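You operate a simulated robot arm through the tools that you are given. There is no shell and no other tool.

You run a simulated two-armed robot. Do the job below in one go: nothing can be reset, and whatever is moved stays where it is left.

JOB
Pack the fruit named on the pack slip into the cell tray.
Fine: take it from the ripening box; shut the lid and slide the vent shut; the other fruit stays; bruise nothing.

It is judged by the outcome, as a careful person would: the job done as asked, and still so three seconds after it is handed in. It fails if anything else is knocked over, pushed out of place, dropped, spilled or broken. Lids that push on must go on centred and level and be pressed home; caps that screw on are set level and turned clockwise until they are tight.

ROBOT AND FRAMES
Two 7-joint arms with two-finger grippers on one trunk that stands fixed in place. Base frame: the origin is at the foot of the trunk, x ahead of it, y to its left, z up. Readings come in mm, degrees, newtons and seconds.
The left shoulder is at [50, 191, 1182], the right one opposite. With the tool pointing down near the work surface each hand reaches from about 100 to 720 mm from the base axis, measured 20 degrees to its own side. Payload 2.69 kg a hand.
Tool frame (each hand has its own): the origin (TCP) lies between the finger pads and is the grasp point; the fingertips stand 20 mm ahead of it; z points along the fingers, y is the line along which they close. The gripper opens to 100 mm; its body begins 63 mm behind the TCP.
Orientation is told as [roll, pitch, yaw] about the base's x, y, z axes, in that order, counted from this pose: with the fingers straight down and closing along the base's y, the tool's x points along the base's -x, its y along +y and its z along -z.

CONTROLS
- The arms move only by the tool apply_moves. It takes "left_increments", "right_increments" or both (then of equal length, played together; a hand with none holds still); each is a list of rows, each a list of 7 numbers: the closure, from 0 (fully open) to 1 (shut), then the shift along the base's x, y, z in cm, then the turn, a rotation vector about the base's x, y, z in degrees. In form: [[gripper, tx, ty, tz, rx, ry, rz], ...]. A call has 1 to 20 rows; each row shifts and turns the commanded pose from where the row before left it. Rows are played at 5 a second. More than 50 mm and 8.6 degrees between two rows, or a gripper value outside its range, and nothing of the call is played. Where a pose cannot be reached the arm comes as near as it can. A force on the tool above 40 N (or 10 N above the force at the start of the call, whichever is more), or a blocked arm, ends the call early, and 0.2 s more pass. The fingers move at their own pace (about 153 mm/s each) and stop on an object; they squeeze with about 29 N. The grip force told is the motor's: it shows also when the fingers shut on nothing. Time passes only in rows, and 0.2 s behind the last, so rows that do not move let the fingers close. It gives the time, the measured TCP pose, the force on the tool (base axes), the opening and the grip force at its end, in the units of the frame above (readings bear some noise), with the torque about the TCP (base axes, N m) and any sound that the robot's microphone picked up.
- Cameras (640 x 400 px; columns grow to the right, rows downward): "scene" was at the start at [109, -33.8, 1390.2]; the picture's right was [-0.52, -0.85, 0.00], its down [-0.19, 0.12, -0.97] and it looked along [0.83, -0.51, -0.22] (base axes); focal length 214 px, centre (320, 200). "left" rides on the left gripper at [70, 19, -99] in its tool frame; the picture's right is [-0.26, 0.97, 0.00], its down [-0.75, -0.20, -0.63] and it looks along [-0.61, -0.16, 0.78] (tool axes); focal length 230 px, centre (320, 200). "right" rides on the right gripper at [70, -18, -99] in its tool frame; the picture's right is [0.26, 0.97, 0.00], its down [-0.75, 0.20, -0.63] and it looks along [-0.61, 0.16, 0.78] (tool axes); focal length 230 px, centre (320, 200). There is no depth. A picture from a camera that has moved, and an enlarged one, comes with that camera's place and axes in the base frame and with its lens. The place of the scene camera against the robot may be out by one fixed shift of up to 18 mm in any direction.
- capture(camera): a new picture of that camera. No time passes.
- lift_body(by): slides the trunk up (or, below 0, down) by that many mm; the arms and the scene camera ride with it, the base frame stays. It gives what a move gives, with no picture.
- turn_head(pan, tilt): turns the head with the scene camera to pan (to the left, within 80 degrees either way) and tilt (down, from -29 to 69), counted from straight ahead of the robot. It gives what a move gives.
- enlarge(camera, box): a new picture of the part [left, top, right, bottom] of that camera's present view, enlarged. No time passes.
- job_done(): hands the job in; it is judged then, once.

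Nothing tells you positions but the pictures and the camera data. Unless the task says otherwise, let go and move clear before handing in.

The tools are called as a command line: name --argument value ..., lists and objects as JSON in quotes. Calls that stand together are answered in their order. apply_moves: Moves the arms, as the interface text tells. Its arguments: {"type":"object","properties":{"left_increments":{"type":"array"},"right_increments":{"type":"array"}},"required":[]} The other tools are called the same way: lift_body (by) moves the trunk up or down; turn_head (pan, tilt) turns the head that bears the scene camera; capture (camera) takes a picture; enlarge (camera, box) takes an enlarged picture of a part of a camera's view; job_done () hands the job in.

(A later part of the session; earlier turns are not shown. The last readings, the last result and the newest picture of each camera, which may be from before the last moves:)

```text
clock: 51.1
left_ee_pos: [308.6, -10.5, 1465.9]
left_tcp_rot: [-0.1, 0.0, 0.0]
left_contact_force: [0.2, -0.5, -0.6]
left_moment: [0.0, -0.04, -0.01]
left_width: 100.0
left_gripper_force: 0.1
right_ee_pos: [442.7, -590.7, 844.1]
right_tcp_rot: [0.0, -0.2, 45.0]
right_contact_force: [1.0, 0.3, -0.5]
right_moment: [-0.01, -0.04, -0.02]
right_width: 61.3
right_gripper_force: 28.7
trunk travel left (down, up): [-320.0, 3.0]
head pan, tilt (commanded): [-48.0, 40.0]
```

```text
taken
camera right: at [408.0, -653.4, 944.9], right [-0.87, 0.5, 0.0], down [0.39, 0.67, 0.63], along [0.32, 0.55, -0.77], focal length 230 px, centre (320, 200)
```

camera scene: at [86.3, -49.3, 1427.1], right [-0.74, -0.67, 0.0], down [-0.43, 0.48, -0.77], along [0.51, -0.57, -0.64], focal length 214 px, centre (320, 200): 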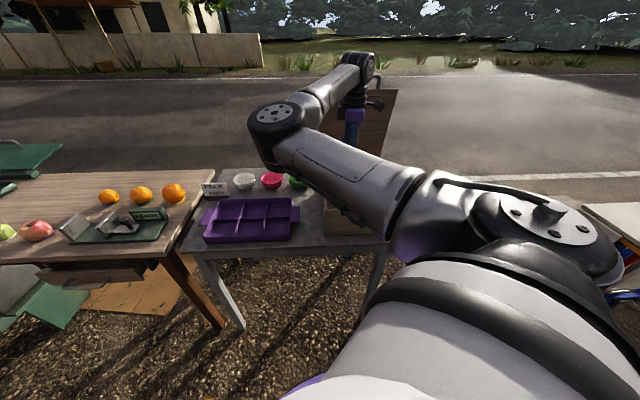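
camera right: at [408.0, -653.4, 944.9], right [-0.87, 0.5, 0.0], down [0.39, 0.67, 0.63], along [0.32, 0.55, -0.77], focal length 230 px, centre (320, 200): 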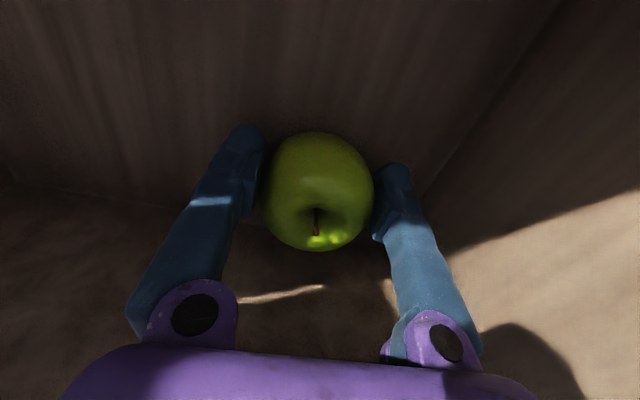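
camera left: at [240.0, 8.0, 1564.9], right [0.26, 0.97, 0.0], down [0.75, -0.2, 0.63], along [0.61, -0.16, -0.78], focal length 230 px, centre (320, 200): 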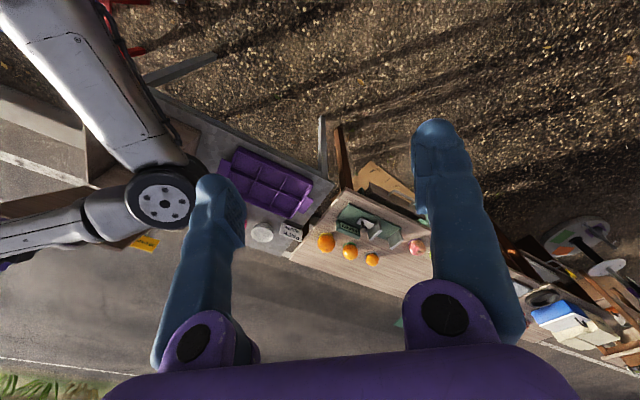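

apply_moves --right_increments '[[0.45, 0, 0, 0.4, 0, 0, 0], [0.45, 0, 0, 0.8, 0, 0, 0], [0.45, 0, 0, 1.5, 0, 0, 0]]'

capture --camera "right"

```text
clock: 51.9
left_ee_pos: [307.7, -10.7, 1465.9]
left_tcp_rot: [-0.1, 0.0, 0.0]
left_contact_force: [0.0, 0.5, -0.1]
left_moment: [-0.02, -0.06, -0.03]
left_width: 99.9
left_gripper_force: 0.1
right_ee_pos: [443.0, -590.2, 871.0]
right_tcp_rot: [0.0, -0.2, 45.3]
right_contact_force: [0.3, -0.8, -0.4]
right_moment: [-0.01, 0.02, 0.04]
right_width: 60.9
right_gripper_force: 28.9
trunk travel left (down, up): [-320.0, 3.0]
head pan, tilt (commanded): [-48.0, 40.0]
```

```text
taken
camera right: at [407.8, -653.5, 971.6], right [-0.87, 0.5, 0.0], down [0.39, 0.67, 0.63], along [0.32, 0.55, -0.77], focal length 230 px, centre (320, 200)
```

right: 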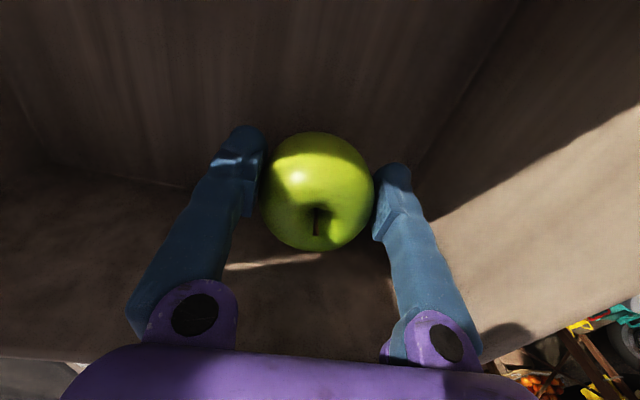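

The apple is now held and rises with the hand. I lift it clear of the rim, then carry it over to the nearest tray cell while turning the fingers along the cell diagonal.

apply_moves --right_increments '[[0.45, 0, 0, 2.0, 0, 0, 0], [0.45, 0, 0, 2.5, 0, 0, 0], [0.45, 0, 0, 2.5, 0, 0, 0], [0.45, 0, 0, 2.5, 0, 0, 0], [0.45, 0, 0, 2.5, 0, 0, 0], [0.45, 0, 0, 2.5, 0, 0, 0], [0.45, 0, 0, 2.0, 0, 0, 0]]'

apply_moves --right_increments '[[0.45, 0.8, 1.0, 0, 0, 0, -3], [0.45, 1.5, 2.0, 0, 0, 0, -5], [0.45, 1.8, 2.3, 0, 0, 0, -5], [0.45, 1.8, 2.3, 0, 0, 0, -5], [0.45, 1.8, 2.3, 0, 0, 0, -5], [0.45, 1.8, 2.3, 0, 0, 0, -5], [0.45, 1.8, 2.3, 0, 0, 0, -5], [0.45, 1.8, 2.3, 0, 0, 0, -5], [0.45, 1.5, 2.0, 0, 0, 0, -4], [0.45, 1.0, 1.5, 0, 0, 0, -3]]'

capture --camera "right"

capture --camera "scene"

```text
clock: 53.5
left_ee_pos: [308.1, -10.4, 1466.1]
left_tcp_rot: [-0.1, 0.0, 0.1]
left_contact_force: [-0.9, 0.5, 0.3]
left_moment: [-0.01, -0.01, -0.02]
left_width: 100.1
left_gripper_force: 0.1
right_ee_pos: [441.9, -591.1, 1038.3]
right_tcp_rot: [-0.1, -0.2, 45.1]
right_contact_force: [0.2, -0.1, -1.4]
right_moment: [0.0, -0.02, 0.01]
right_width: 60.8
right_gripper_force: 28.5
trunk travel left (down, up): [-320.0, 3.0]
head pan, tilt (commanded): [-48.0, 40.0]
```

```text
clock: 55.7
left_ee_pos: [308.8, -11.1, 1467.3]
left_tcp_rot: [-0.1, 0.0, 0.0]
left_contact_force: [0.2, -0.1, 1.3]
left_moment: [0.03, 0.05, -0.01]
left_width: 100.0
left_gripper_force: 0.2
right_ee_pos: [599.7, -387.3, 1037.8]
right_tcp_rot: [0.0, -0.2, 0.1]
right_contact_force: [0.3, 0.0, -1.3]
right_moment: [-0.01, 0.02, 0.0]
right_width: 61.0
right_gripper_force: 29.2
trunk travel left (down, up): [-320.0, 3.0]
head pan, tilt (commanded): [-48.0, 40.0]
```

```text
taken
camera right: at [529.4, -406.6, 1138.2], right [-0.26, 0.97, 0.0], down [0.75, 0.2, 0.63], along [0.61, 0.16, -0.78], focal length 230 px, centre (320, 200)
```

right: 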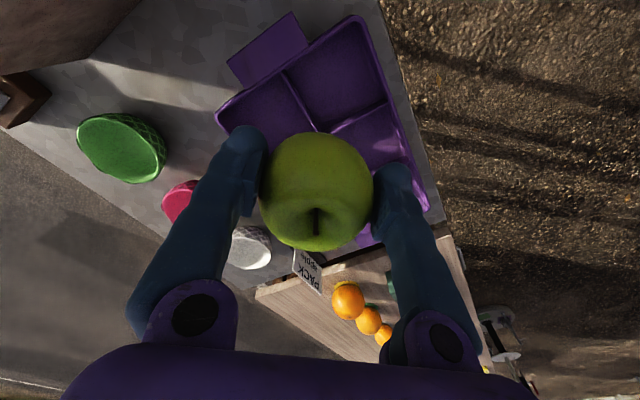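

```text
taken
camera scene: at [86.4, -48.5, 1427.1], right [-0.74, -0.67, 0.0], down [-0.43, 0.48, -0.77], along [0.51, -0.57, -0.64], focal length 214 px, centre (320, 200)
```

scene: 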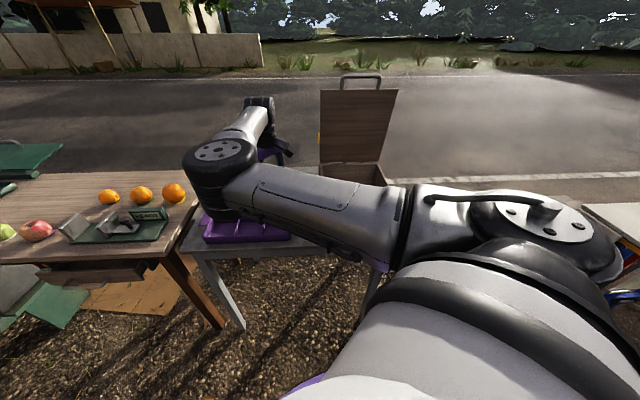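

enlarge --camera "right" --box '[200, 0, 460, 240]'

```text
1.67 times, centred on (330, 120) of right
camera zoom: at [529.4, -406.6, 1138.2], right [-0.26, 0.97, 0.0], down [0.75, 0.2, 0.63], along [0.61, 0.16, -0.78], focal length 384 px, centre (303, 333)
```

zoom: 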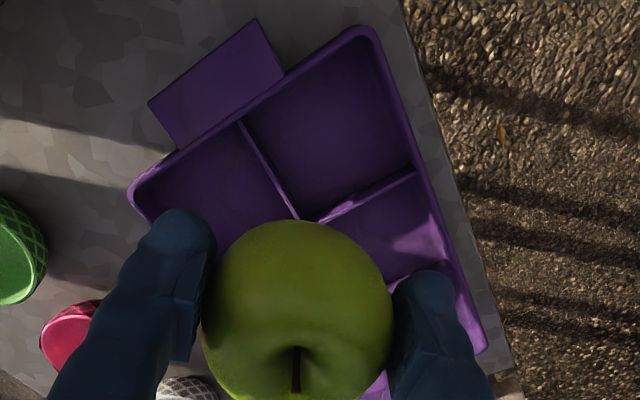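

The tray's front-right cell lies near (588,-367) with its rim at roughly z 820–840. I move over it, come lower and look again.

apply_moves --right_increments '[[0.45, -0.3, 0.5, -2.0, 0, 0, 0], [0.45, -0.3, 0.5, -2.0, 0, 0, 0], [0.45, -0.3, 0.5, -2.0, 0, 0, 0], [0.45, -0.3, 0.5, -1.5, 0, 0, 0]]'

enlarge --camera "right" --box '[160, 0, 480, 240]'

enlarge --camera "scene" --box '[170, 90, 330, 260]'

```text
clock: 56.7
left_ee_pos: [308.5, -10.4, 1465.4]
left_tcp_rot: [-0.1, -0.1, 0.0]
left_contact_force: [-0.1, 0.9, -0.8]
left_moment: [0.01, -0.02, 0.0]
left_width: 100.0
left_gripper_force: 0.0
right_ee_pos: [586.5, -367.9, 963.0]
right_tcp_rot: [0.0, -0.2, 0.1]
right_contact_force: [-0.8, -0.6, -1.7]
right_moment: [0.01, 0.02, -0.01]
right_width: 60.9
right_gripper_force: 29.2
trunk travel left (down, up): [-320.0, 3.0]
head pan, tilt (commanded): [-48.0, 40.0]
```

```text
1.67 times, centred on (320, 120) of right
camera zoom: at [516.9, -386.7, 1063.1], right [-0.26, 0.97, 0.0], down [0.75, 0.2, 0.63], along [0.61, 0.16, -0.78], focal length 384 px, centre (320, 333)
```

zoom: 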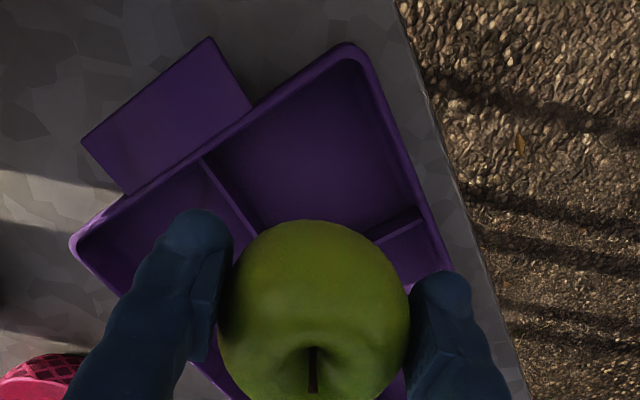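

```text
2.35 times, centred on (250, 175) of scene
camera zoom: at [86.3, -48.7, 1427.1], right [-0.74, -0.67, 0.0], down [-0.43, 0.48, -0.77], along [0.51, -0.57, -0.64], focal length 505 px, centre (485, 259)
```

zoom: 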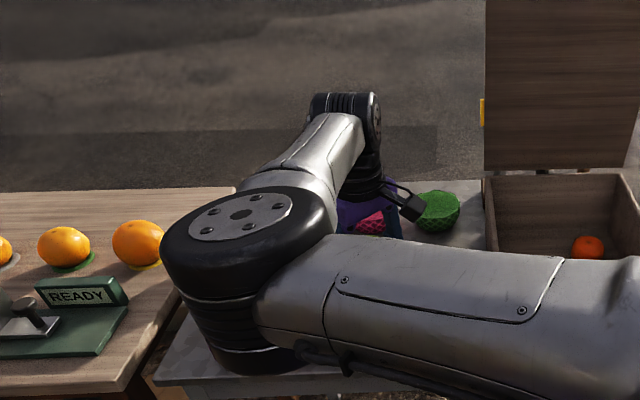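

The cell's rim corners come out at about x 524–659, y −433 to −298 at z≈820, centre (594,-366). I centre over it and descend partway.

apply_moves --right_increments '[[0.45, 0.4, 0.1, -1.5, 0, 0, 0], [0.45, 0.4, 0.1, -1.5, 0, 0, 0], [0.45, 0, 0, -1.5, 0, 0, 0], [0.45, 0, 0, -1.0, 0, 0, 0], [0.45, 0, 0, 0, 0, 0, 0]]'

capture --camera "right"

enlarge --camera "right" --box '[160, 0, 480, 240]'

```text
clock: 57.9
left_ee_pos: [308.9, -10.4, 1465.6]
left_tcp_rot: [-0.1, 0.0, 0.0]
left_contact_force: [0.0, -0.6, 0.1]
left_moment: [0.0, -0.01, -0.02]
left_width: 100.0
left_gripper_force: 0.1
right_ee_pos: [595.4, -365.1, 907.2]
right_tcp_rot: [0.0, -0.2, 0.3]
right_contact_force: [0.0, -0.9, -2.6]
right_moment: [0.01, 0.02, -0.03]
right_width: 61.1
right_gripper_force: 29.1
trunk travel left (down, up): [-320.0, 3.0]
head pan, tilt (commanded): [-48.0, 40.0]
```

```text
taken
camera right: at [525.9, -384.3, 1007.4], right [-0.26, 0.97, 0.0], down [0.75, 0.2, 0.63], along [0.61, 0.16, -0.77], focal length 230 px, centre (320, 200)
```

right: 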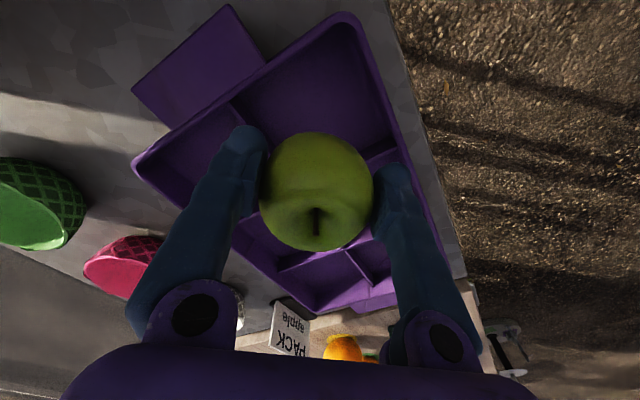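

```text
1.67 times, centred on (320, 120) of right
camera zoom: at [525.9, -384.3, 1007.4], right [-0.26, 0.97, 0.0], down [0.75, 0.2, 0.63], along [0.61, 0.16, -0.77], focal length 384 px, centre (320, 333)
```

zoom: 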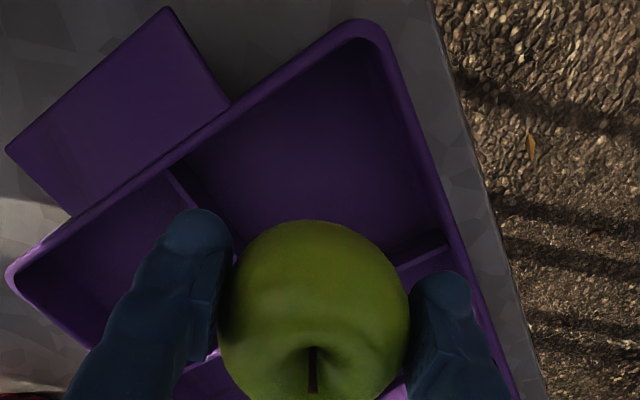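

apply_moves --right_increments '[[0.45, -0.05, -0.25, -1.5, 0, 0, 0], [0.45, 0, 0, -1.5, 0, 0, 0], [0.45, 0, 0, -1.5, 0, 0, 0], [0.45, 0, 0, -1.3, 0, 0, 0], [0.45, 0, 0, -1.0, 0, 0, 0], [0.45, 0, 0, 0, 0, 0, 0]]'

capture --camera "right"

enlarge --camera "right" --box '[160, 0, 480, 240]'

```text
clock: 59.3
left_ee_pos: [308.1, -10.9, 1465.8]
left_tcp_rot: [-0.2, 0.0, 0.1]
left_contact_force: [0.2, -0.1, 0.7]
left_moment: [-0.01, 0.01, 0.0]
left_width: 100.1
left_gripper_force: 0.0
right_ee_pos: [594.7, -369.3, 840.2]
right_tcp_rot: [0.1, -0.2, 0.2]
right_contact_force: [0.4, -0.4, 0.1]
right_moment: [-0.03, 0.03, 0.02]
right_width: 61.2
right_gripper_force: 28.9
trunk travel left (down, up): [-320.0, 3.0]
head pan, tilt (commanded): [-48.0, 40.0]
```

```text
taken
camera right: at [525.8, -388.1, 939.4], right [-0.26, 0.97, 0.0], down [0.75, 0.2, 0.63], along [0.61, 0.16, -0.77], focal length 230 px, centre (320, 200)
```

right: 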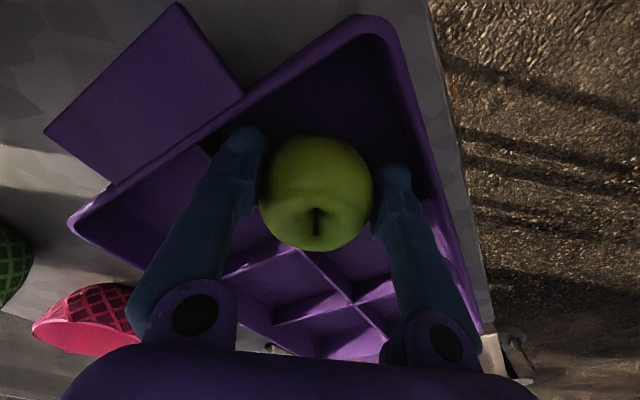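

```text
1.67 times, centred on (320, 120) of right
camera zoom: at [525.8, -388.1, 939.4], right [-0.26, 0.97, 0.0], down [0.75, 0.2, 0.63], along [0.61, 0.16, -0.77], focal length 384 px, centre (320, 333)
```

zoom: 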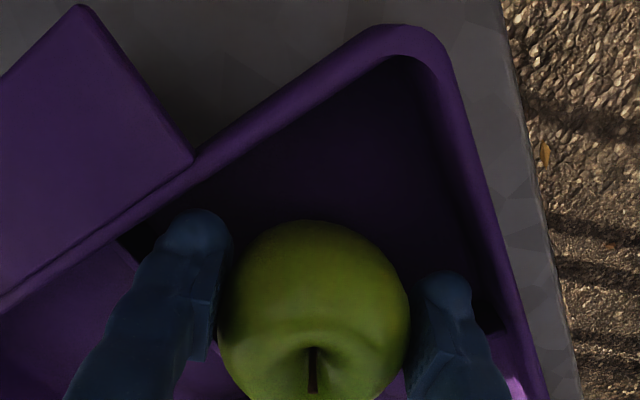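

apply_moves --right_increments '[[0.45, 0, 0.2, -0.4, 0, 0, 0], [0.45, 0, 0, -0.4, 0, 0, 0], [0.45, 0, 0, -0.4, 0, 0, 0], [0.45, 0, 0, 0, 0, 0, 0]]'

enlarge --camera "right" --box '[160, 0, 480, 240]'

```text
clock: 60.3
left_ee_pos: [304.0, -8.6, 1467.7]
left_tcp_rot: [0.0, -0.2, -0.1]
left_contact_force: [0.6, -0.1, -0.2]
left_moment: [0.01, -0.01, 0.0]
left_width: 100.1
left_gripper_force: 0.1
right_ee_pos: [596.8, -368.3, 831.7]
right_tcp_rot: [-0.3, -0.7, 0.1]
right_contact_force: [0.2, -11.4, 33.2]
right_moment: [-0.14, -0.31, -0.13]
right_width: 61.8
right_gripper_force: 28.6
trunk travel left (down, up): [-320.0, 3.0]
head pan, tilt (commanded): [-48.0, 40.0]
```

```text
1.67 times, centred on (320, 120) of right
camera zoom: at [525.5, -386.2, 932.1], right [-0.26, 0.97, -0.01], down [0.74, 0.2, 0.64], along [0.62, 0.16, -0.77], focal length 384 px, centre (320, 333)
```

zoom: 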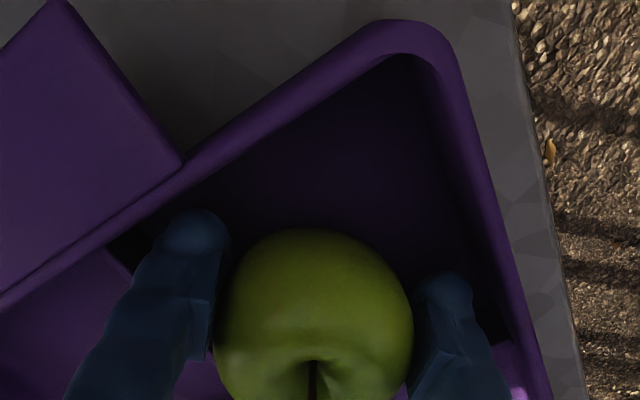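

Contact: 33 N upward, so the apple has touched the cell floor. I ease up right away until the force is small.

apply_moves --right_increments '[[0.45, 0, 0, 0.4, 0, 0, 0], [0.45, 0, 0, 0, 0, 0, 0]]'

capture --camera "right"

```text
clock: 60.9
left_ee_pos: [306.7, -10.4, 1465.4]
left_tcp_rot: [-0.1, -0.1, -0.1]
left_contact_force: [0.5, -0.1, -0.3]
left_moment: [0.0, -0.01, 0.01]
left_width: 99.7
left_gripper_force: 0.0
right_ee_pos: [594.1, -365.8, 832.4]
right_tcp_rot: [0.0, -0.4, 0.2]
right_contact_force: [4.2, -7.6, 20.0]
right_moment: [-0.24, -0.44, -0.1]
right_width: 61.8
right_gripper_force: 28.9
trunk travel left (down, up): [-320.0, 3.0]
head pan, tilt (commanded): [-48.0, 40.0]
```

```text
taken
camera right: at [525.0, -384.3, 932.5], right [-0.26, 0.97, 0.0], down [0.75, 0.2, 0.63], along [0.61, 0.17, -0.77], focal length 230 px, centre (320, 200)
```

right: 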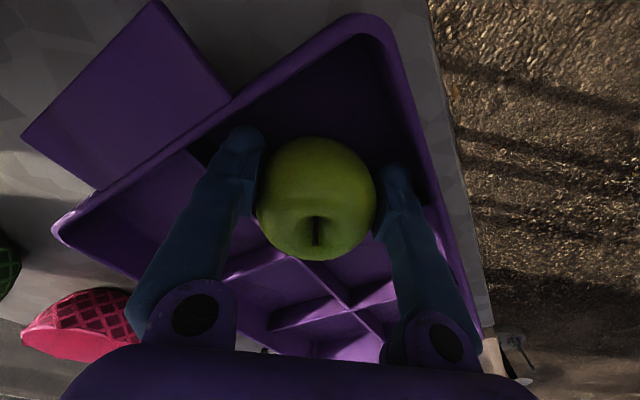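

apply_moves --right_increments '[[0.45, 0, 0, 0.3, 0, 0, 0], [0.45, 0, 0, 0, 0, 0, 0]]'

capture --camera "right"

```text
clock: 61.5
left_ee_pos: [308.0, -10.7, 1466.4]
left_tcp_rot: [-0.1, 0.0, 0.0]
left_contact_force: [-0.6, 0.4, -0.4]
left_moment: [-0.01, 0.03, -0.04]
left_width: 100.1
left_gripper_force: 0.1
right_ee_pos: [593.9, -364.2, 834.0]
right_tcp_rot: [0.2, -0.1, 0.3]
right_contact_force: [3.0, -0.3, 5.3]
right_moment: [-0.05, -0.27, 0.0]
right_width: 61.6
right_gripper_force: 29.2
trunk travel left (down, up): [-320.0, 3.0]
head pan, tilt (commanded): [-48.0, 40.0]
```

```text
taken
camera right: at [524.6, -383.6, 933.2], right [-0.26, 0.97, 0.0], down [0.75, 0.2, 0.63], along [0.61, 0.17, -0.78], focal length 230 px, centre (320, 200)
```

right: 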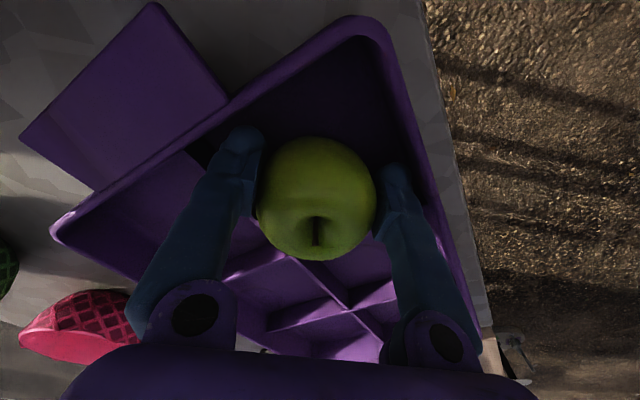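

The apple rests on the cell floor (about 5 N). I open slowly just enough to free it, then rise.

apply_moves --right_increments '[[0.38, 0, 0, 0, 0, 0, 0], [0.36, 0, 0, 0, 0, 0, 0], [0.34, 0, 0, 0, 0, 0, 0], [0.33, 0, 0, 0, 0, 0, 0]]'

capture --camera "right"

```text
clock: 62.5
left_ee_pos: [308.0, -11.5, 1465.5]
left_tcp_rot: [-0.2, 0.0, 0.0]
left_contact_force: [-0.5, 0.1, 0.3]
left_moment: [-0.04, 0.01, -0.01]
left_width: 99.9
left_gripper_force: 0.0
right_ee_pos: [595.3, -365.9, 834.1]
right_tcp_rot: [0.0, -0.2, 0.1]
right_contact_force: [-0.6, 0.3, 0.8]
right_moment: [0.03, 0.03, 0.02]
right_width: 67.2
right_gripper_force: 0.0
trunk travel left (down, up): [-320.0, 3.0]
head pan, tilt (commanded): [-48.0, 40.0]
```

```text
taken
camera right: at [525.3, -385.1, 934.1], right [-0.26, 0.97, 0.0], down [0.75, 0.2, 0.63], along [0.61, 0.16, -0.77], focal length 230 px, centre (320, 200)
```

right: 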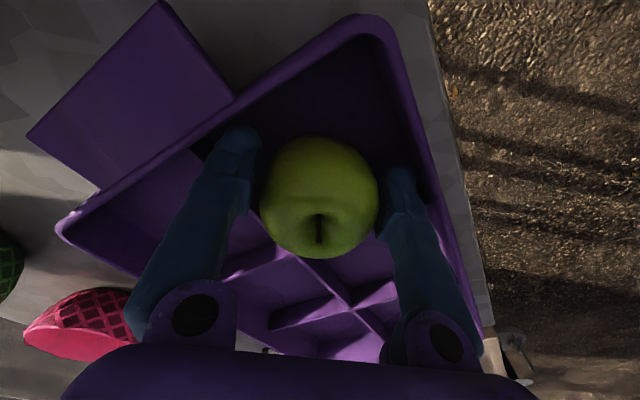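

apply_moves --right_increments '[[0.31, 0, 0.05, 0.3, 0, 0, 0], [0.31, 0, 0, 0.7, 0, 0, 0], [0.31, 0, 0, 1.0, 0, 0, 0], [0.28, 0, 0, 1.5, 0, 0, 0], [0.25, 0, 0, 2.0, 0, 0, 0], [0.2, 0, 0, 2.5, 0, 0, 0], [0.2, 0, 0, 3.0, 0, 0, 0], [0.2, 0, 0, 3.0, 0, 0, 0], [0.2, 0, 0, 3.0, 0, 0, 0]]'

capture --camera "right"

capture --camera "scene"

```text
clock: 64.5
left_ee_pos: [306.5, -11.1, 1466.6]
left_tcp_rot: [0.0, 0.1, 0.0]
left_contact_force: [-0.3, 0.7, -1.4]
left_moment: [-0.03, 0.01, -0.02]
left_width: 100.2
left_gripper_force: 0.2
right_ee_pos: [593.6, -365.1, 1004.1]
right_tcp_rot: [0.0, -0.2, 0.1]
right_contact_force: [0.5, 1.1, 0.0]
right_moment: [-0.03, -0.02, -0.05]
right_width: 80.1
right_gripper_force: 0.2
trunk travel left (down, up): [-320.0, 3.0]
head pan, tilt (commanded): [-48.0, 40.0]
```

```text
taken
camera right: at [525.3, -384.1, 1104.9], right [-0.26, 0.97, 0.0], down [0.75, 0.2, 0.63], along [0.61, 0.16, -0.77], focal length 230 px, centre (320, 200)
```

right: 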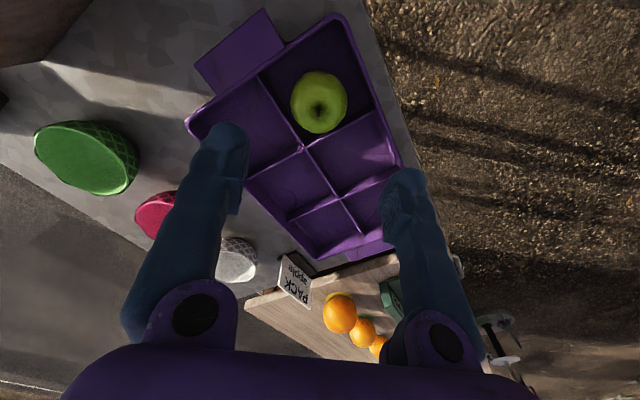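

```text
taken
camera scene: at [85.7, -48.3, 1427.2], right [-0.74, -0.67, 0.0], down [-0.43, 0.48, -0.77], along [0.51, -0.57, -0.64], focal length 214 px, centre (320, 200)
```

scene: 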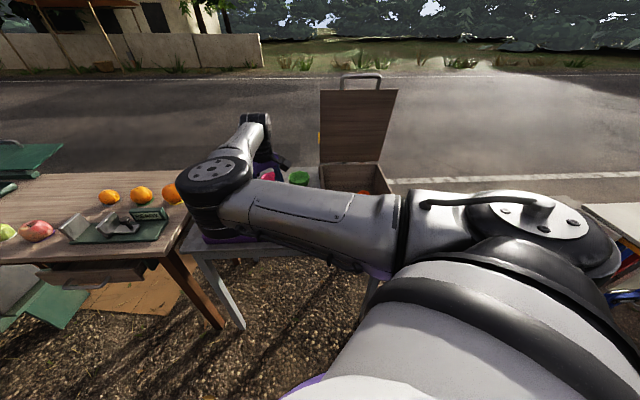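

The apple sits in the tray's front-right cell, and the lid is still standing open. Now I take the hand back up in front of the lid to close it by its handle.

enlarge --camera "right" --box '[180, 0, 420, 180]'

apply_moves --right_increments '[[0.5, -2.0, -1.0, 4.0, 0, 0, 0], [0.5, -2.5, -1.0, 4.0, 0, 0, 0], [0.5, -2.5, -1.0, 4.0, 0, 0, 0], [0.5, -2.5, -1.0, 4.0, 0, 0, 0], [0.5, -2.5, -1.0, 4.0, 0, 0, 0], [0.5, -0.6, -2.3, 1.0, 0, 0, 5], [0.5, -0.6, -2.3, 1.0, 0, 0, 5], [0.5, -0.6, -2.3, 1.0, 0, 0, 5], [0.5, -0.6, -2.3, 1.0, 0, 0, 5], [0.5, -0.6, -2.3, 1.0, 0, 0, 5], [0.5, -0.6, -2.3, 1.0, 0, 0, 5], [0.5, -0.6, -2.3, 1.0, 0, 0, 5], [0.5, -0.6, -2.3, 1.0, 0, 0, 5], [0.5, -0.6, -2.3, 1.0, 0, 0, 5]]'

capture --camera "right"

capture --camera "scene"

```text
2.22 times, centred on (300, 90) of right
camera zoom: at [525.3, -384.1, 1104.9], right [-0.26, 0.97, 0.0], down [0.75, 0.2, 0.63], along [0.61, 0.16, -0.77], focal length 511 px, centre (364, 444)
```

zoom: 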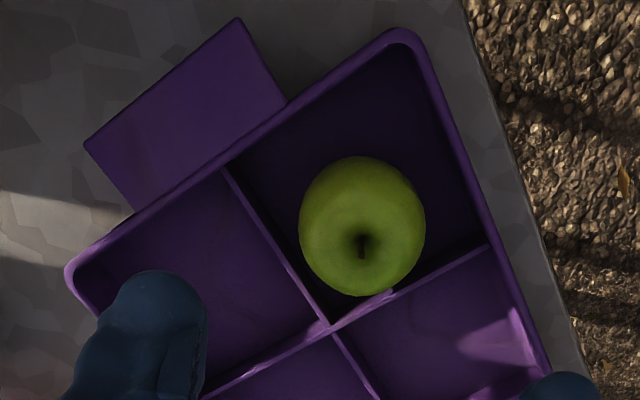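

```text
clock: 67.5
left_ee_pos: [307.1, -11.2, 1465.8]
left_tcp_rot: [0.1, 0.0, -0.1]
left_contact_force: [-0.5, 0.2, 0.1]
left_moment: [-0.02, -0.03, -0.01]
left_width: 100.2
left_gripper_force: 0.1
right_ee_pos: [419.6, -625.3, 1294.5]
right_tcp_rot: [0.0, -0.2, 45.2]
right_contact_force: [0.5, -0.6, -0.9]
right_moment: [0.03, 0.0, -0.01]
right_width: 49.7
right_gripper_force: 0.1
trunk travel left (down, up): [-320.0, 3.0]
head pan, tilt (commanded): [-48.0, 40.0]
```

```text
taken
camera right: at [384.4, -687.8, 1394.6], right [-0.87, 0.5, 0.0], down [0.39, 0.67, 0.63], along [0.32, 0.55, -0.77], focal length 230 px, centre (320, 200)
```

right: 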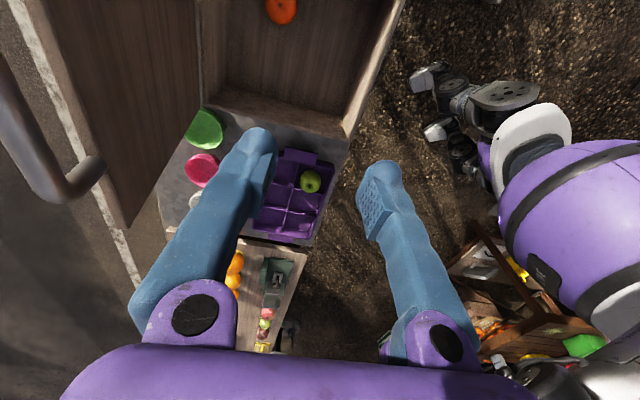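

```text
taken
camera scene: at [85.7, -49.3, 1427.1], right [-0.74, -0.67, 0.0], down [-0.43, 0.48, -0.77], along [0.51, -0.57, -0.64], focal length 214 px, centre (320, 200)
```

scene: 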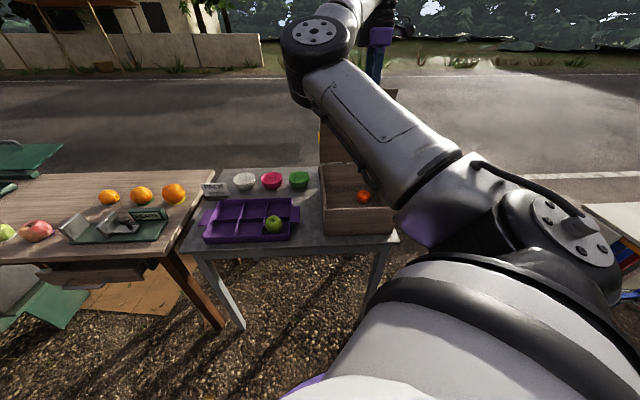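

apply_moves --right_increments '[[0.5, 0.3, -0.4, 0.5, -5.3, -5.3, 0], [0.5, 0.4, -0.5, 0.5, -5.3, -5.3, 0], [0.5, 0.5, -0.6, 0.5, -5.3, -5.3, 0], [0.5, 0.6, -0.7, 0.5, -5.3, -5.3, 0], [0.5, 0.6, -0.7, 0.5, -5.3, -5.3, 0], [0.5, 0.6, -0.8, 0.5, -5.3, -5.3, 0], [0.5, 0.7, -0.8, 0.4, -5.3, -5.3, 0], [0.5, 0.6, -0.7, 0.4, -5.3, -5.3, 0], [0.5, 0, 0, 0, 0, 0, 0]]'

capture --camera "right"

```text
clock: 69.5
left_ee_pos: [308.3, -10.6, 1466.1]
left_tcp_rot: [-0.1, 0.0, 0.0]
left_contact_force: [-0.1, 0.7, -0.6]
left_moment: [0.0, 0.0, 0.01]
left_width: 100.2
left_gripper_force: 0.1
right_ee_pos: [464.9, -673.9, 1332.2]
right_tcp_rot: [-60.1, 0.0, 45.2]
right_contact_force: [-1.0, -0.4, -0.2]
right_moment: [0.0, 0.0, 0.05]
right_width: 49.9
right_gripper_force: 0.0
trunk travel left (down, up): [-320.0, 3.0]
head pan, tilt (commanded): [-48.0, 40.0]
```

```text
taken
camera right: at [361.2, -670.7, 1399.6], right [-0.52, 0.16, -0.84], down [0.07, 0.99, 0.14], along [0.85, 0.01, -0.53], focal length 230 px, centre (320, 200)
```

right: 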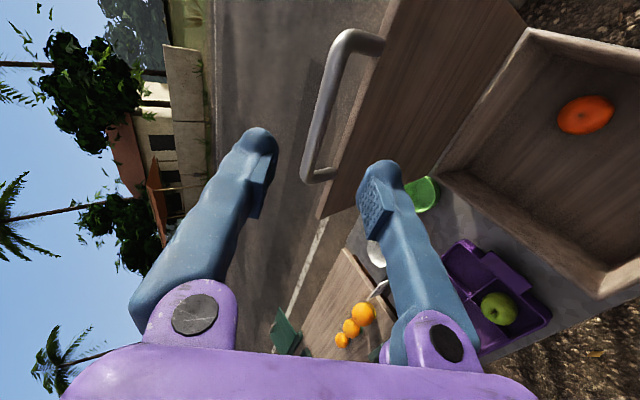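

apply_moves --right_increments '[[0.5, 1.1, -1.3, -1.0, 0, 0, 0], [0.5, 1.1, -1.3, -1.0, 0, 0, 0], [0.5, 1.15, -1.3, -1.0, 0, 0, 0], [0.5, 0, 0, 0, 0, 0, 0]]'

capture --camera "right"

```text
clock: 70.5
left_ee_pos: [308.2, -9.9, 1466.1]
left_tcp_rot: [-0.1, -0.1, 0.0]
left_contact_force: [1.1, 0.3, 0.0]
left_moment: [0.01, -0.03, 0.01]
left_width: 100.0
left_gripper_force: 0.1
right_ee_pos: [499.7, -714.7, 1303.4]
right_tcp_rot: [-59.9, 0.0, 45.2]
right_contact_force: [-1.2, -0.2, 0.5]
right_moment: [-0.01, -0.02, -0.02]
right_width: 49.8
right_gripper_force: 0.1
trunk travel left (down, up): [-320.0, 3.0]
head pan, tilt (commanded): [-48.0, 40.0]
```

```text
taken
camera right: at [394.9, -710.0, 1370.9], right [-0.53, 0.16, -0.84], down [0.07, 0.99, 0.14], along [0.85, 0.01, -0.53], focal length 230 px, centre (320, 200)
```

right: 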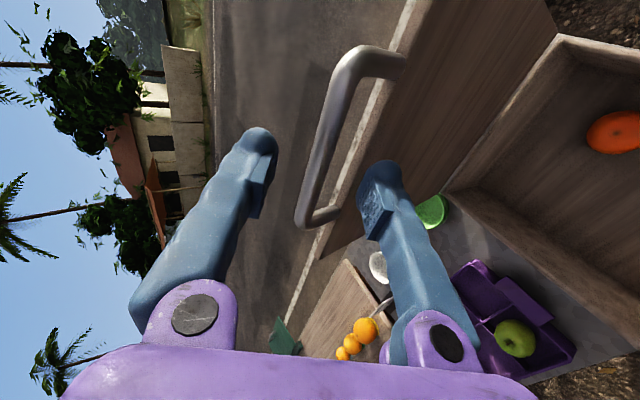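

apply_moves --right_increments '[[0.5, 0.72, -0.72, -0.65, 0, 0, 0], [0.5, 0.72, -0.72, -0.65, 0, 0, 0], [0.5, 0.72, -0.72, -0.65, 0, 0, 0], [0.6, 0, 0, 0, 0, 0, 0], [0.7, 0, 0, 0, 0, 0, 0], [0.76, 0, 0, 0, 0, 0, 0]]'

capture --camera "right"

```text
clock: 71.9
left_ee_pos: [309.3, -11.3, 1465.3]
left_tcp_rot: [0.0, 0.0, 0.0]
left_contact_force: [-0.2, 0.3, -0.2]
left_moment: [0.01, 0.02, 0.01]
left_width: 100.2
left_gripper_force: 0.0
right_ee_pos: [519.3, -736.6, 1283.7]
right_tcp_rot: [-59.9, 0.0, 45.2]
right_contact_force: [0.0, 0.1, 0.4]
right_moment: [0.01, -0.04, 0.03]
right_width: 23.8
right_gripper_force: 0.0
trunk travel left (down, up): [-320.0, 3.0]
head pan, tilt (commanded): [-48.0, 40.0]
```

```text
taken
camera right: at [416.8, -732.0, 1350.3], right [-0.53, 0.16, -0.84], down [0.07, 0.99, 0.14], along [0.85, 0.02, -0.53], focal length 230 px, centre (320, 200)
```

right: 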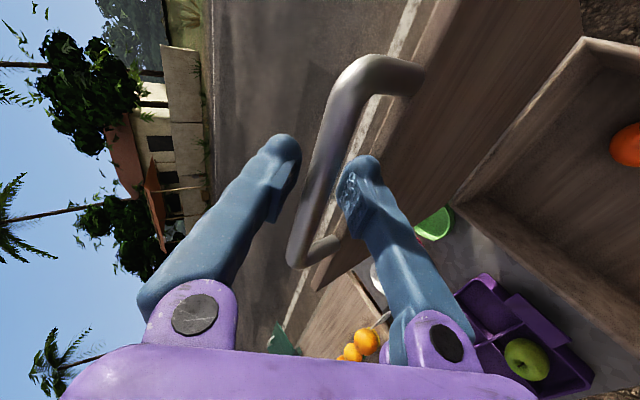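

The bar is between the fingers with a little slack. I close to 20 mm and start bringing the lid down along its arc (hinge near p1 950 mm, radius 354 mm), a few degrees at a time.

apply_moves --right_increments '[[0.8, 0, 0, 0, 0, 0, 0], [0.8, -0.86, 0.86, -0.2, 0.75, 0.75, 0], [0.8, -0.86, 0.86, -0.27, 0.75, 0.75, 0], [0.8, -0.85, 0.85, -0.3, 0.75, 0.75, 0], [0.8, -0.83, 0.83, -0.35, 0.75, 0.75, 0]]'

capture --camera "right"

```text
clock: 73.1
left_ee_pos: [308.1, -10.4, 1465.1]
left_tcp_rot: [-0.1, 0.0, 0.0]
left_contact_force: [-0.2, -0.6, 0.5]
left_moment: [0.0, 0.02, -0.01]
left_width: 99.9
left_gripper_force: 0.1
right_ee_pos: [484.2, -702.2, 1270.8]
right_tcp_rot: [-55.8, 0.0, 45.3]
right_contact_force: [0.9, -0.8, 1.9]
right_moment: [0.01, -0.03, 0.0]
right_width: 21.0
right_gripper_force: 1.0
trunk travel left (down, up): [-320.0, 3.0]
head pan, tilt (commanded): [-48.0, 40.0]
```

```text
taken
camera right: at [385.4, -700.8, 1344.1], right [-0.57, 0.2, -0.8], down [0.08, 0.98, 0.19], along [0.82, 0.04, -0.57], focal length 230 px, centre (320, 200)
```

right: 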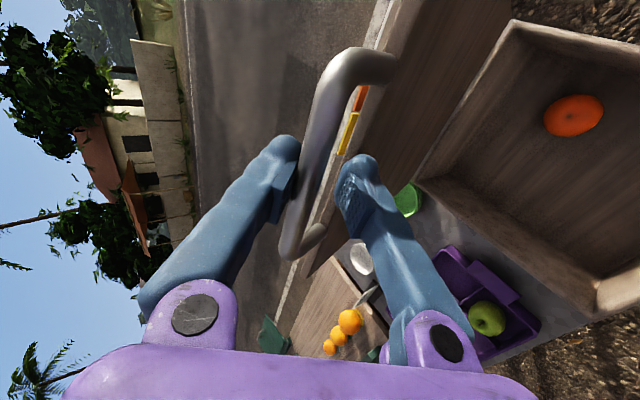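

apply_moves --right_increments '[[0.8, -1.64, 1.64, -0.81, 1.49, 1.49, 0], [0.8, -1.59, 1.59, -0.97, 1.49, 1.49, 0], [0.8, -1.56, 1.56, -1.13, 1.49, 1.49, 0], [0.8, -1.48, 1.48, -1.28, 1.49, 1.49, 0]]'

capture --camera "right"

```text
clock: 74.1
left_ee_pos: [309.2, -11.1, 1465.9]
left_tcp_rot: [-0.1, 0.0, 0.0]
left_contact_force: [-0.4, -1.0, -0.3]
left_moment: [0.02, -0.03, 0.01]
left_width: 100.1
left_gripper_force: 0.1
right_ee_pos: [421.6, -638.6, 1228.7]
right_tcp_rot: [-47.1, 0.0, 45.2]
right_contact_force: [-0.5, 0.4, 1.6]
right_moment: [-0.03, 0.02, -0.01]
right_width: 20.6
right_gripper_force: 0.2
trunk travel left (down, up): [-320.0, 3.0]
head pan, tilt (commanded): [-48.0, 40.0]
```

```text
taken
camera right: at [330.5, -646.0, 1311.5], right [-0.65, 0.28, -0.71], down [0.1, 0.95, 0.28], along [0.76, 0.11, -0.65], focal length 230 px, centre (320, 200)
```

right: 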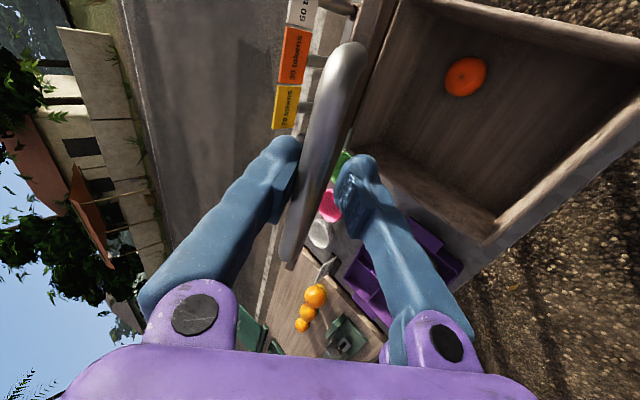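

apply_moves --right_increments '[[0.8, -1.41, 1.41, -1.42, 1.49, 1.49, 0], [0.8, -1.34, 1.34, -1.56, 1.49, 1.49, 0], [0.8, -1.27, 1.27, -1.69, 1.49, 1.49, 0], [0.8, -1.17, 1.17, -1.81, 1.49, 1.49, 0]]'

capture --camera "right"

```text
clock: 75.1
left_ee_pos: [309.0, -11.1, 1465.5]
left_tcp_rot: [-0.1, 0.1, -0.1]
left_contact_force: [0.1, -0.2, -0.4]
left_moment: [-0.01, -0.01, 0.02]
left_width: 100.0
left_gripper_force: 0.1
right_ee_pos: [369.8, -585.1, 1165.5]
right_tcp_rot: [-38.8, -0.1, 45.2]
right_contact_force: [0.2, -0.3, -0.2]
right_moment: [0.0, -0.04, 0.01]
right_width: 20.2
right_gripper_force: 0.7
trunk travel left (down, up): [-320.0, 3.0]
head pan, tilt (commanded): [-48.0, 40.0]
```

```text
taken
camera right: at [287.4, -601.7, 1255.9], right [-0.72, 0.35, -0.61], down [0.14, 0.92, 0.37], along [0.68, 0.18, -0.71], focal length 230 px, centre (320, 200)
```

right: 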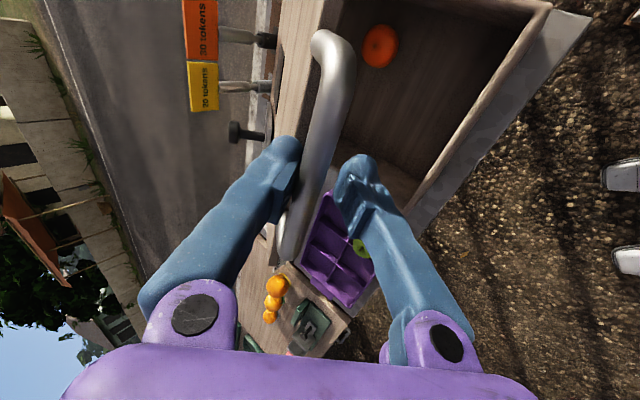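

apply_moves --right_increments '[[0.8, -1.08, 1.08, -1.92, 1.49, 1.49, 0], [0.8, -0.98, 0.98, -2.03, 1.49, 1.49, 0], [0.8, -0.88, 0.88, -2.12, 1.49, 1.49, 0], [0.8, -0.78, 0.78, -2.2, 1.49, 1.49, 0]]'

capture --camera "right"

```text
clock: 76.1
left_ee_pos: [308.8, -10.3, 1465.7]
left_tcp_rot: [-0.1, 0.0, -0.1]
left_contact_force: [-0.6, -0.1, 0.2]
left_moment: [0.01, 0.01, 0.01]
left_width: 100.1
left_gripper_force: 0.3
right_ee_pos: [333.6, -547.9, 1081.1]
right_tcp_rot: [-30.3, -0.1, 45.2]
right_contact_force: [-0.2, -0.6, 0.9]
right_moment: [-0.01, 0.02, 0.0]
right_width: 20.3
right_gripper_force: 0.3
trunk travel left (down, up): [-320.0, 3.0]
head pan, tilt (commanded): [-48.0, 40.0]
```

```text
taken
camera right: at [261.3, -574.5, 1176.8], right [-0.77, 0.4, -0.49], down [0.18, 0.88, 0.44], along [0.61, 0.25, -0.75], focal length 230 px, centre (320, 200)
```

right: 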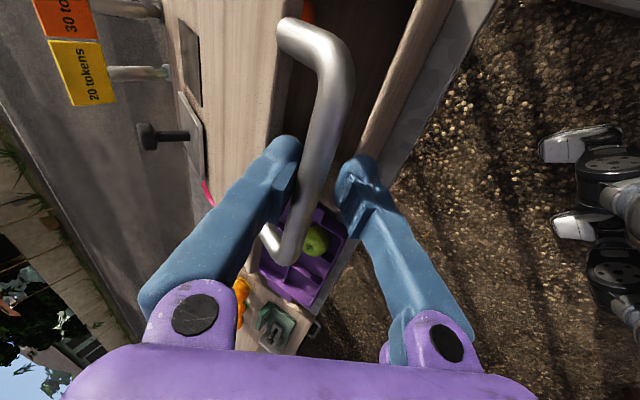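

apply_moves --right_increments '[[0.8, -0.66, 0.66, -2.27, 1.49, 1.49, 0], [0.8, -0.54, 0.54, -2.35, 1.49, 1.49, 0], [0.8, -0.43, 0.43, -2.38, 1.49, 1.49, 0]]'

capture --camera "right"

```text
clock: 76.9
left_ee_pos: [309.1, -10.6, 1466.0]
left_tcp_rot: [0.0, 0.0, 0.0]
left_contact_force: [-0.2, -0.1, -0.5]
left_moment: [0.02, -0.01, -0.02]
left_width: 100.0
left_gripper_force: 0.0
right_ee_pos: [317.7, -531.9, 1011.2]
right_tcp_rot: [-24.1, -0.1, 45.1]
right_contact_force: [-0.8, -0.1, -0.4]
right_moment: [0.02, 0.01, -0.02]
right_width: 19.9
right_gripper_force: 0.1
trunk travel left (down, up): [-320.0, 3.0]
head pan, tilt (commanded): [-48.0, 40.0]
```

```text
taken
camera right: at [251.6, -565.5, 1110.5], right [-0.81, 0.44, -0.39], down [0.22, 0.84, 0.49], along [0.55, 0.31, -0.77], focal length 230 px, centre (320, 200)
```

right: 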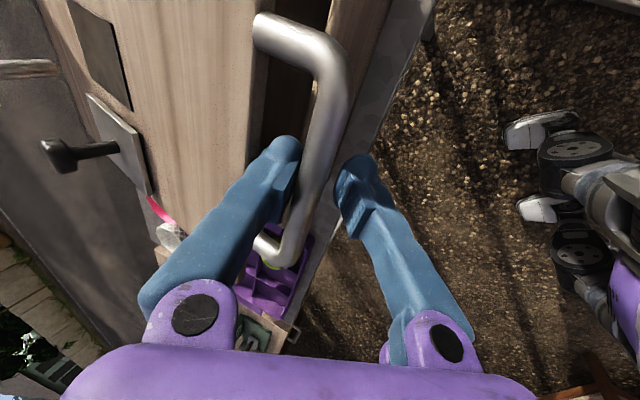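

apply_moves --right_increments '[[0.8, -0.16, 0.16, -1.2, 0.75, 0.75, 0], [0.8, -0.15, 0.15, -1.2, 0.75, 0.75, 0], [0.8, -0.1, 0.1, -1.2, 0.75, 0.75, 0], [0.8, -0.1, 0.1, -1.2, 0.75, 0.75, 0], [0.8, 0, 0, 0, 0, 0, 0]]'

capture --camera "right"

```text
clock: 78.1
left_ee_pos: [307.9, -11.1, 1465.5]
left_tcp_rot: [-0.2, 0.0, 0.0]
left_contact_force: [0.1, 0.9, -0.1]
left_moment: [-0.01, -0.02, 0.01]
left_width: 99.8
left_gripper_force: 0.1
right_ee_pos: [311.4, -527.9, 965.1]
right_tcp_rot: [-19.8, -0.1, 45.3]
right_contact_force: [0.6, -0.7, 0.8]
right_moment: [-0.02, -0.01, 0.01]
right_width: 20.1
right_gripper_force: 0.1
trunk travel left (down, up): [-320.0, 3.0]
head pan, tilt (commanded): [-48.0, 40.0]
```

```text
taken
camera right: at [251.5, -566.7, 1065.1], right [-0.83, 0.46, -0.33], down [0.24, 0.82, 0.53], along [0.51, 0.35, -0.78], focal length 230 px, centre (320, 200)
```

right: 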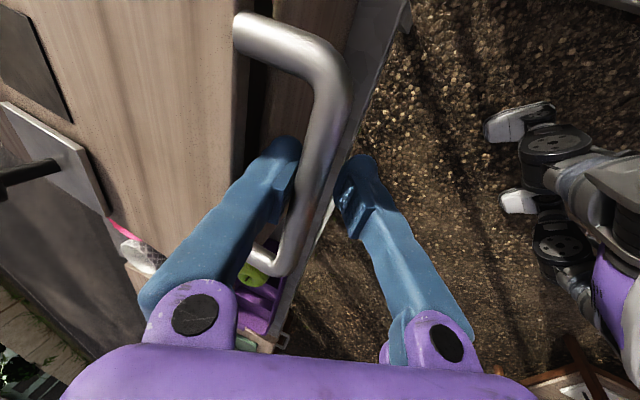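

apply_moves --right_increments '[[0.8, -0.05, 0.05, -0.8, 0.5, 0.5, 0], [0.8, -0.03, 0.03, -0.8, 0.5, 0.5, 0], [0.8, 0, 0, -0.4, 0, 0, 0], [0.8, 0, 0, 0, 0, 0, 0]]'

capture --camera "right"

```text
clock: 79.1
left_ee_pos: [309.5, -10.8, 1466.5]
left_tcp_rot: [-0.2, 0.1, 0.0]
left_contact_force: [-1.3, -0.2, 0.0]
left_moment: [0.01, 0.0, -0.03]
left_width: 100.2
left_gripper_force: 0.1
right_ee_pos: [310.7, -527.6, 944.2]
right_tcp_rot: [-18.4, 0.0, 45.3]
right_contact_force: [1.8, -1.6, -0.3]
right_moment: [0.02, 0.0, -0.02]
right_width: 20.9
right_gripper_force: 0.6
trunk travel left (down, up): [-320.0, 3.0]
head pan, tilt (commanded): [-48.0, 40.0]
```

```text
taken
camera right: at [252.4, -567.3, 1045.1], right [-0.83, 0.46, -0.31], down [0.25, 0.81, 0.54], along [0.49, 0.37, -0.79], focal length 230 px, centre (320, 200)
```

right: 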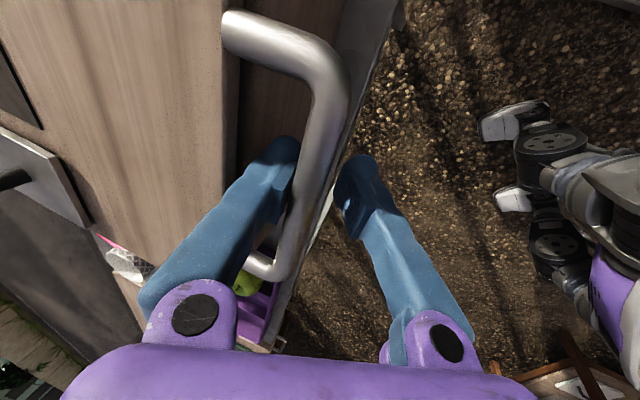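

The lid is nearly down, still perhaps 3° open, with the bar lagging in the cage. Since it holds by friction, I back the fingers off the bar and then press the lid shut from above.

apply_moves --right_increments '[[0.74, 0.1, -0.1, 0, 0, 0, 0], [0.74, 0, 0, 0, 0, 0, 0], [0.74, -0.3, 0.3, 1.5, 0, 0, 0], [0.74, -0.5, 0.5, 2.0, 0, 0, 0], [0.74, -0.5, 0.5, 2.5, 0, 0, 0], [0.74, -0.5, 0.5, 2.5, 0, 0, 0], [0.74, -0.3, 0.3, 2.5, 0, 0, 0]]'

capture --camera "right"

capture --camera "scene"

```text
clock: 80.7
left_ee_pos: [307.4, -10.6, 1465.9]
left_tcp_rot: [-0.1, 0.0, 0.0]
left_contact_force: [0.2, 0.3, -0.1]
left_moment: [0.01, -0.01, -0.01]
left_width: 100.1
left_gripper_force: 0.1
right_ee_pos: [290.4, -507.6, 1055.1]
right_tcp_rot: [-18.4, 0.0, 45.1]
right_contact_force: [-0.7, -0.6, -0.5]
right_moment: [0.01, -0.04, -0.01]
right_width: 25.9
right_gripper_force: 0.0
trunk travel left (down, up): [-320.0, 3.0]
head pan, tilt (commanded): [-48.0, 40.0]
```

```text
taken
camera right: at [232.1, -548.2, 1156.5], right [-0.83, 0.46, -0.31], down [0.25, 0.81, 0.54], along [0.49, 0.37, -0.79], focal length 230 px, centre (320, 200)
```

right: 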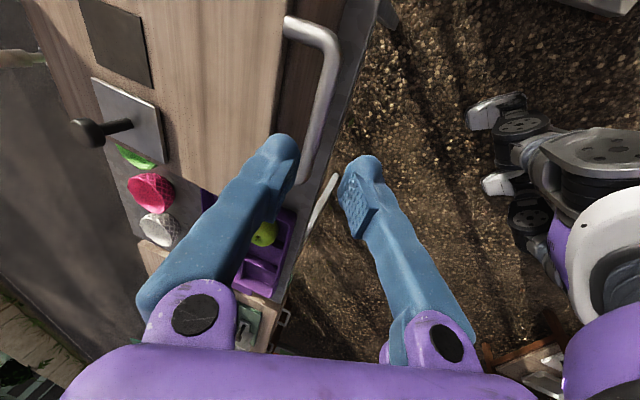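

```text
taken
camera scene: at [85.8, -48.3, 1427.1], right [-0.74, -0.67, 0.0], down [-0.43, 0.48, -0.77], along [0.51, -0.57, -0.64], focal length 214 px, centre (320, 200)
```

scene: 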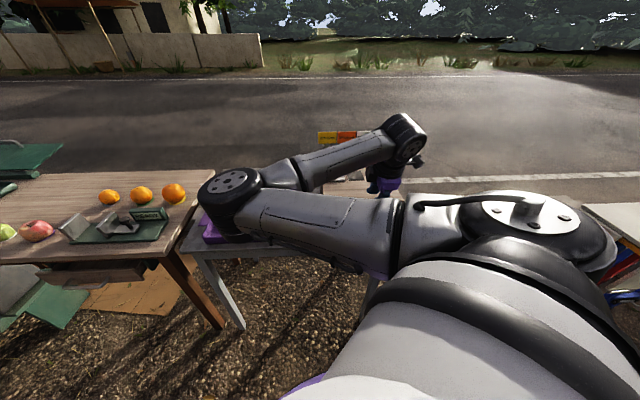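

apply_moves --right_increments '[[1.0, 1.5, -1.5, 1.0, 3.25, 3.25, 0], [1.0, 2.5, -2.4, 0, 3.25, 3.25, 0], [1.0, 2.5, -2.4, 0, 3.25, 3.25, 0], [1.0, 2.5, -2.4, 0, 3.25, 3.25, 0], [1.0, 0, 0, -2.0, 0, 0, 0]]'

capture --camera "right"

```text
clock: 81.9
left_ee_pos: [309.1, -11.2, 1466.2]
left_tcp_rot: [-0.1, 0.1, 0.0]
left_contact_force: [0.0, 0.0, 0.0]
left_moment: [-0.03, -0.01, -0.03]
left_width: 100.1
left_gripper_force: 0.1
right_ee_pos: [380.2, -594.9, 1044.3]
right_tcp_rot: [0.0, -0.1, 45.0]
right_contact_force: [-0.3, -0.8, -0.6]
right_moment: [0.0, -0.03, -0.04]
right_width: 0.0
right_gripper_force: 28.8
trunk travel left (down, up): [-320.0, 3.0]
head pan, tilt (commanded): [-48.0, 40.0]
```

```text
taken
camera right: at [344.5, -658.4, 1143.6], right [-0.87, 0.5, 0.0], down [0.39, 0.67, 0.63], along [0.32, 0.55, -0.77], focal length 230 px, centre (320, 200)
```

right: 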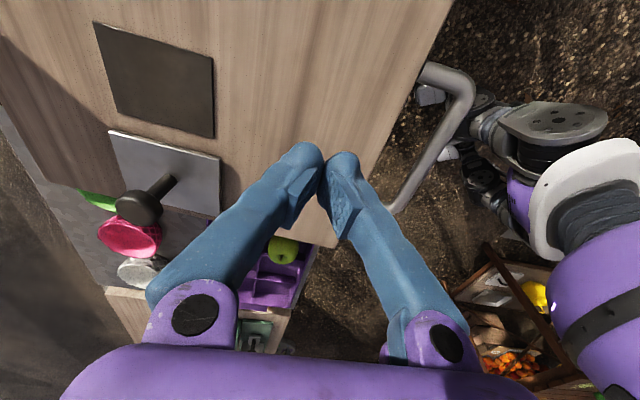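

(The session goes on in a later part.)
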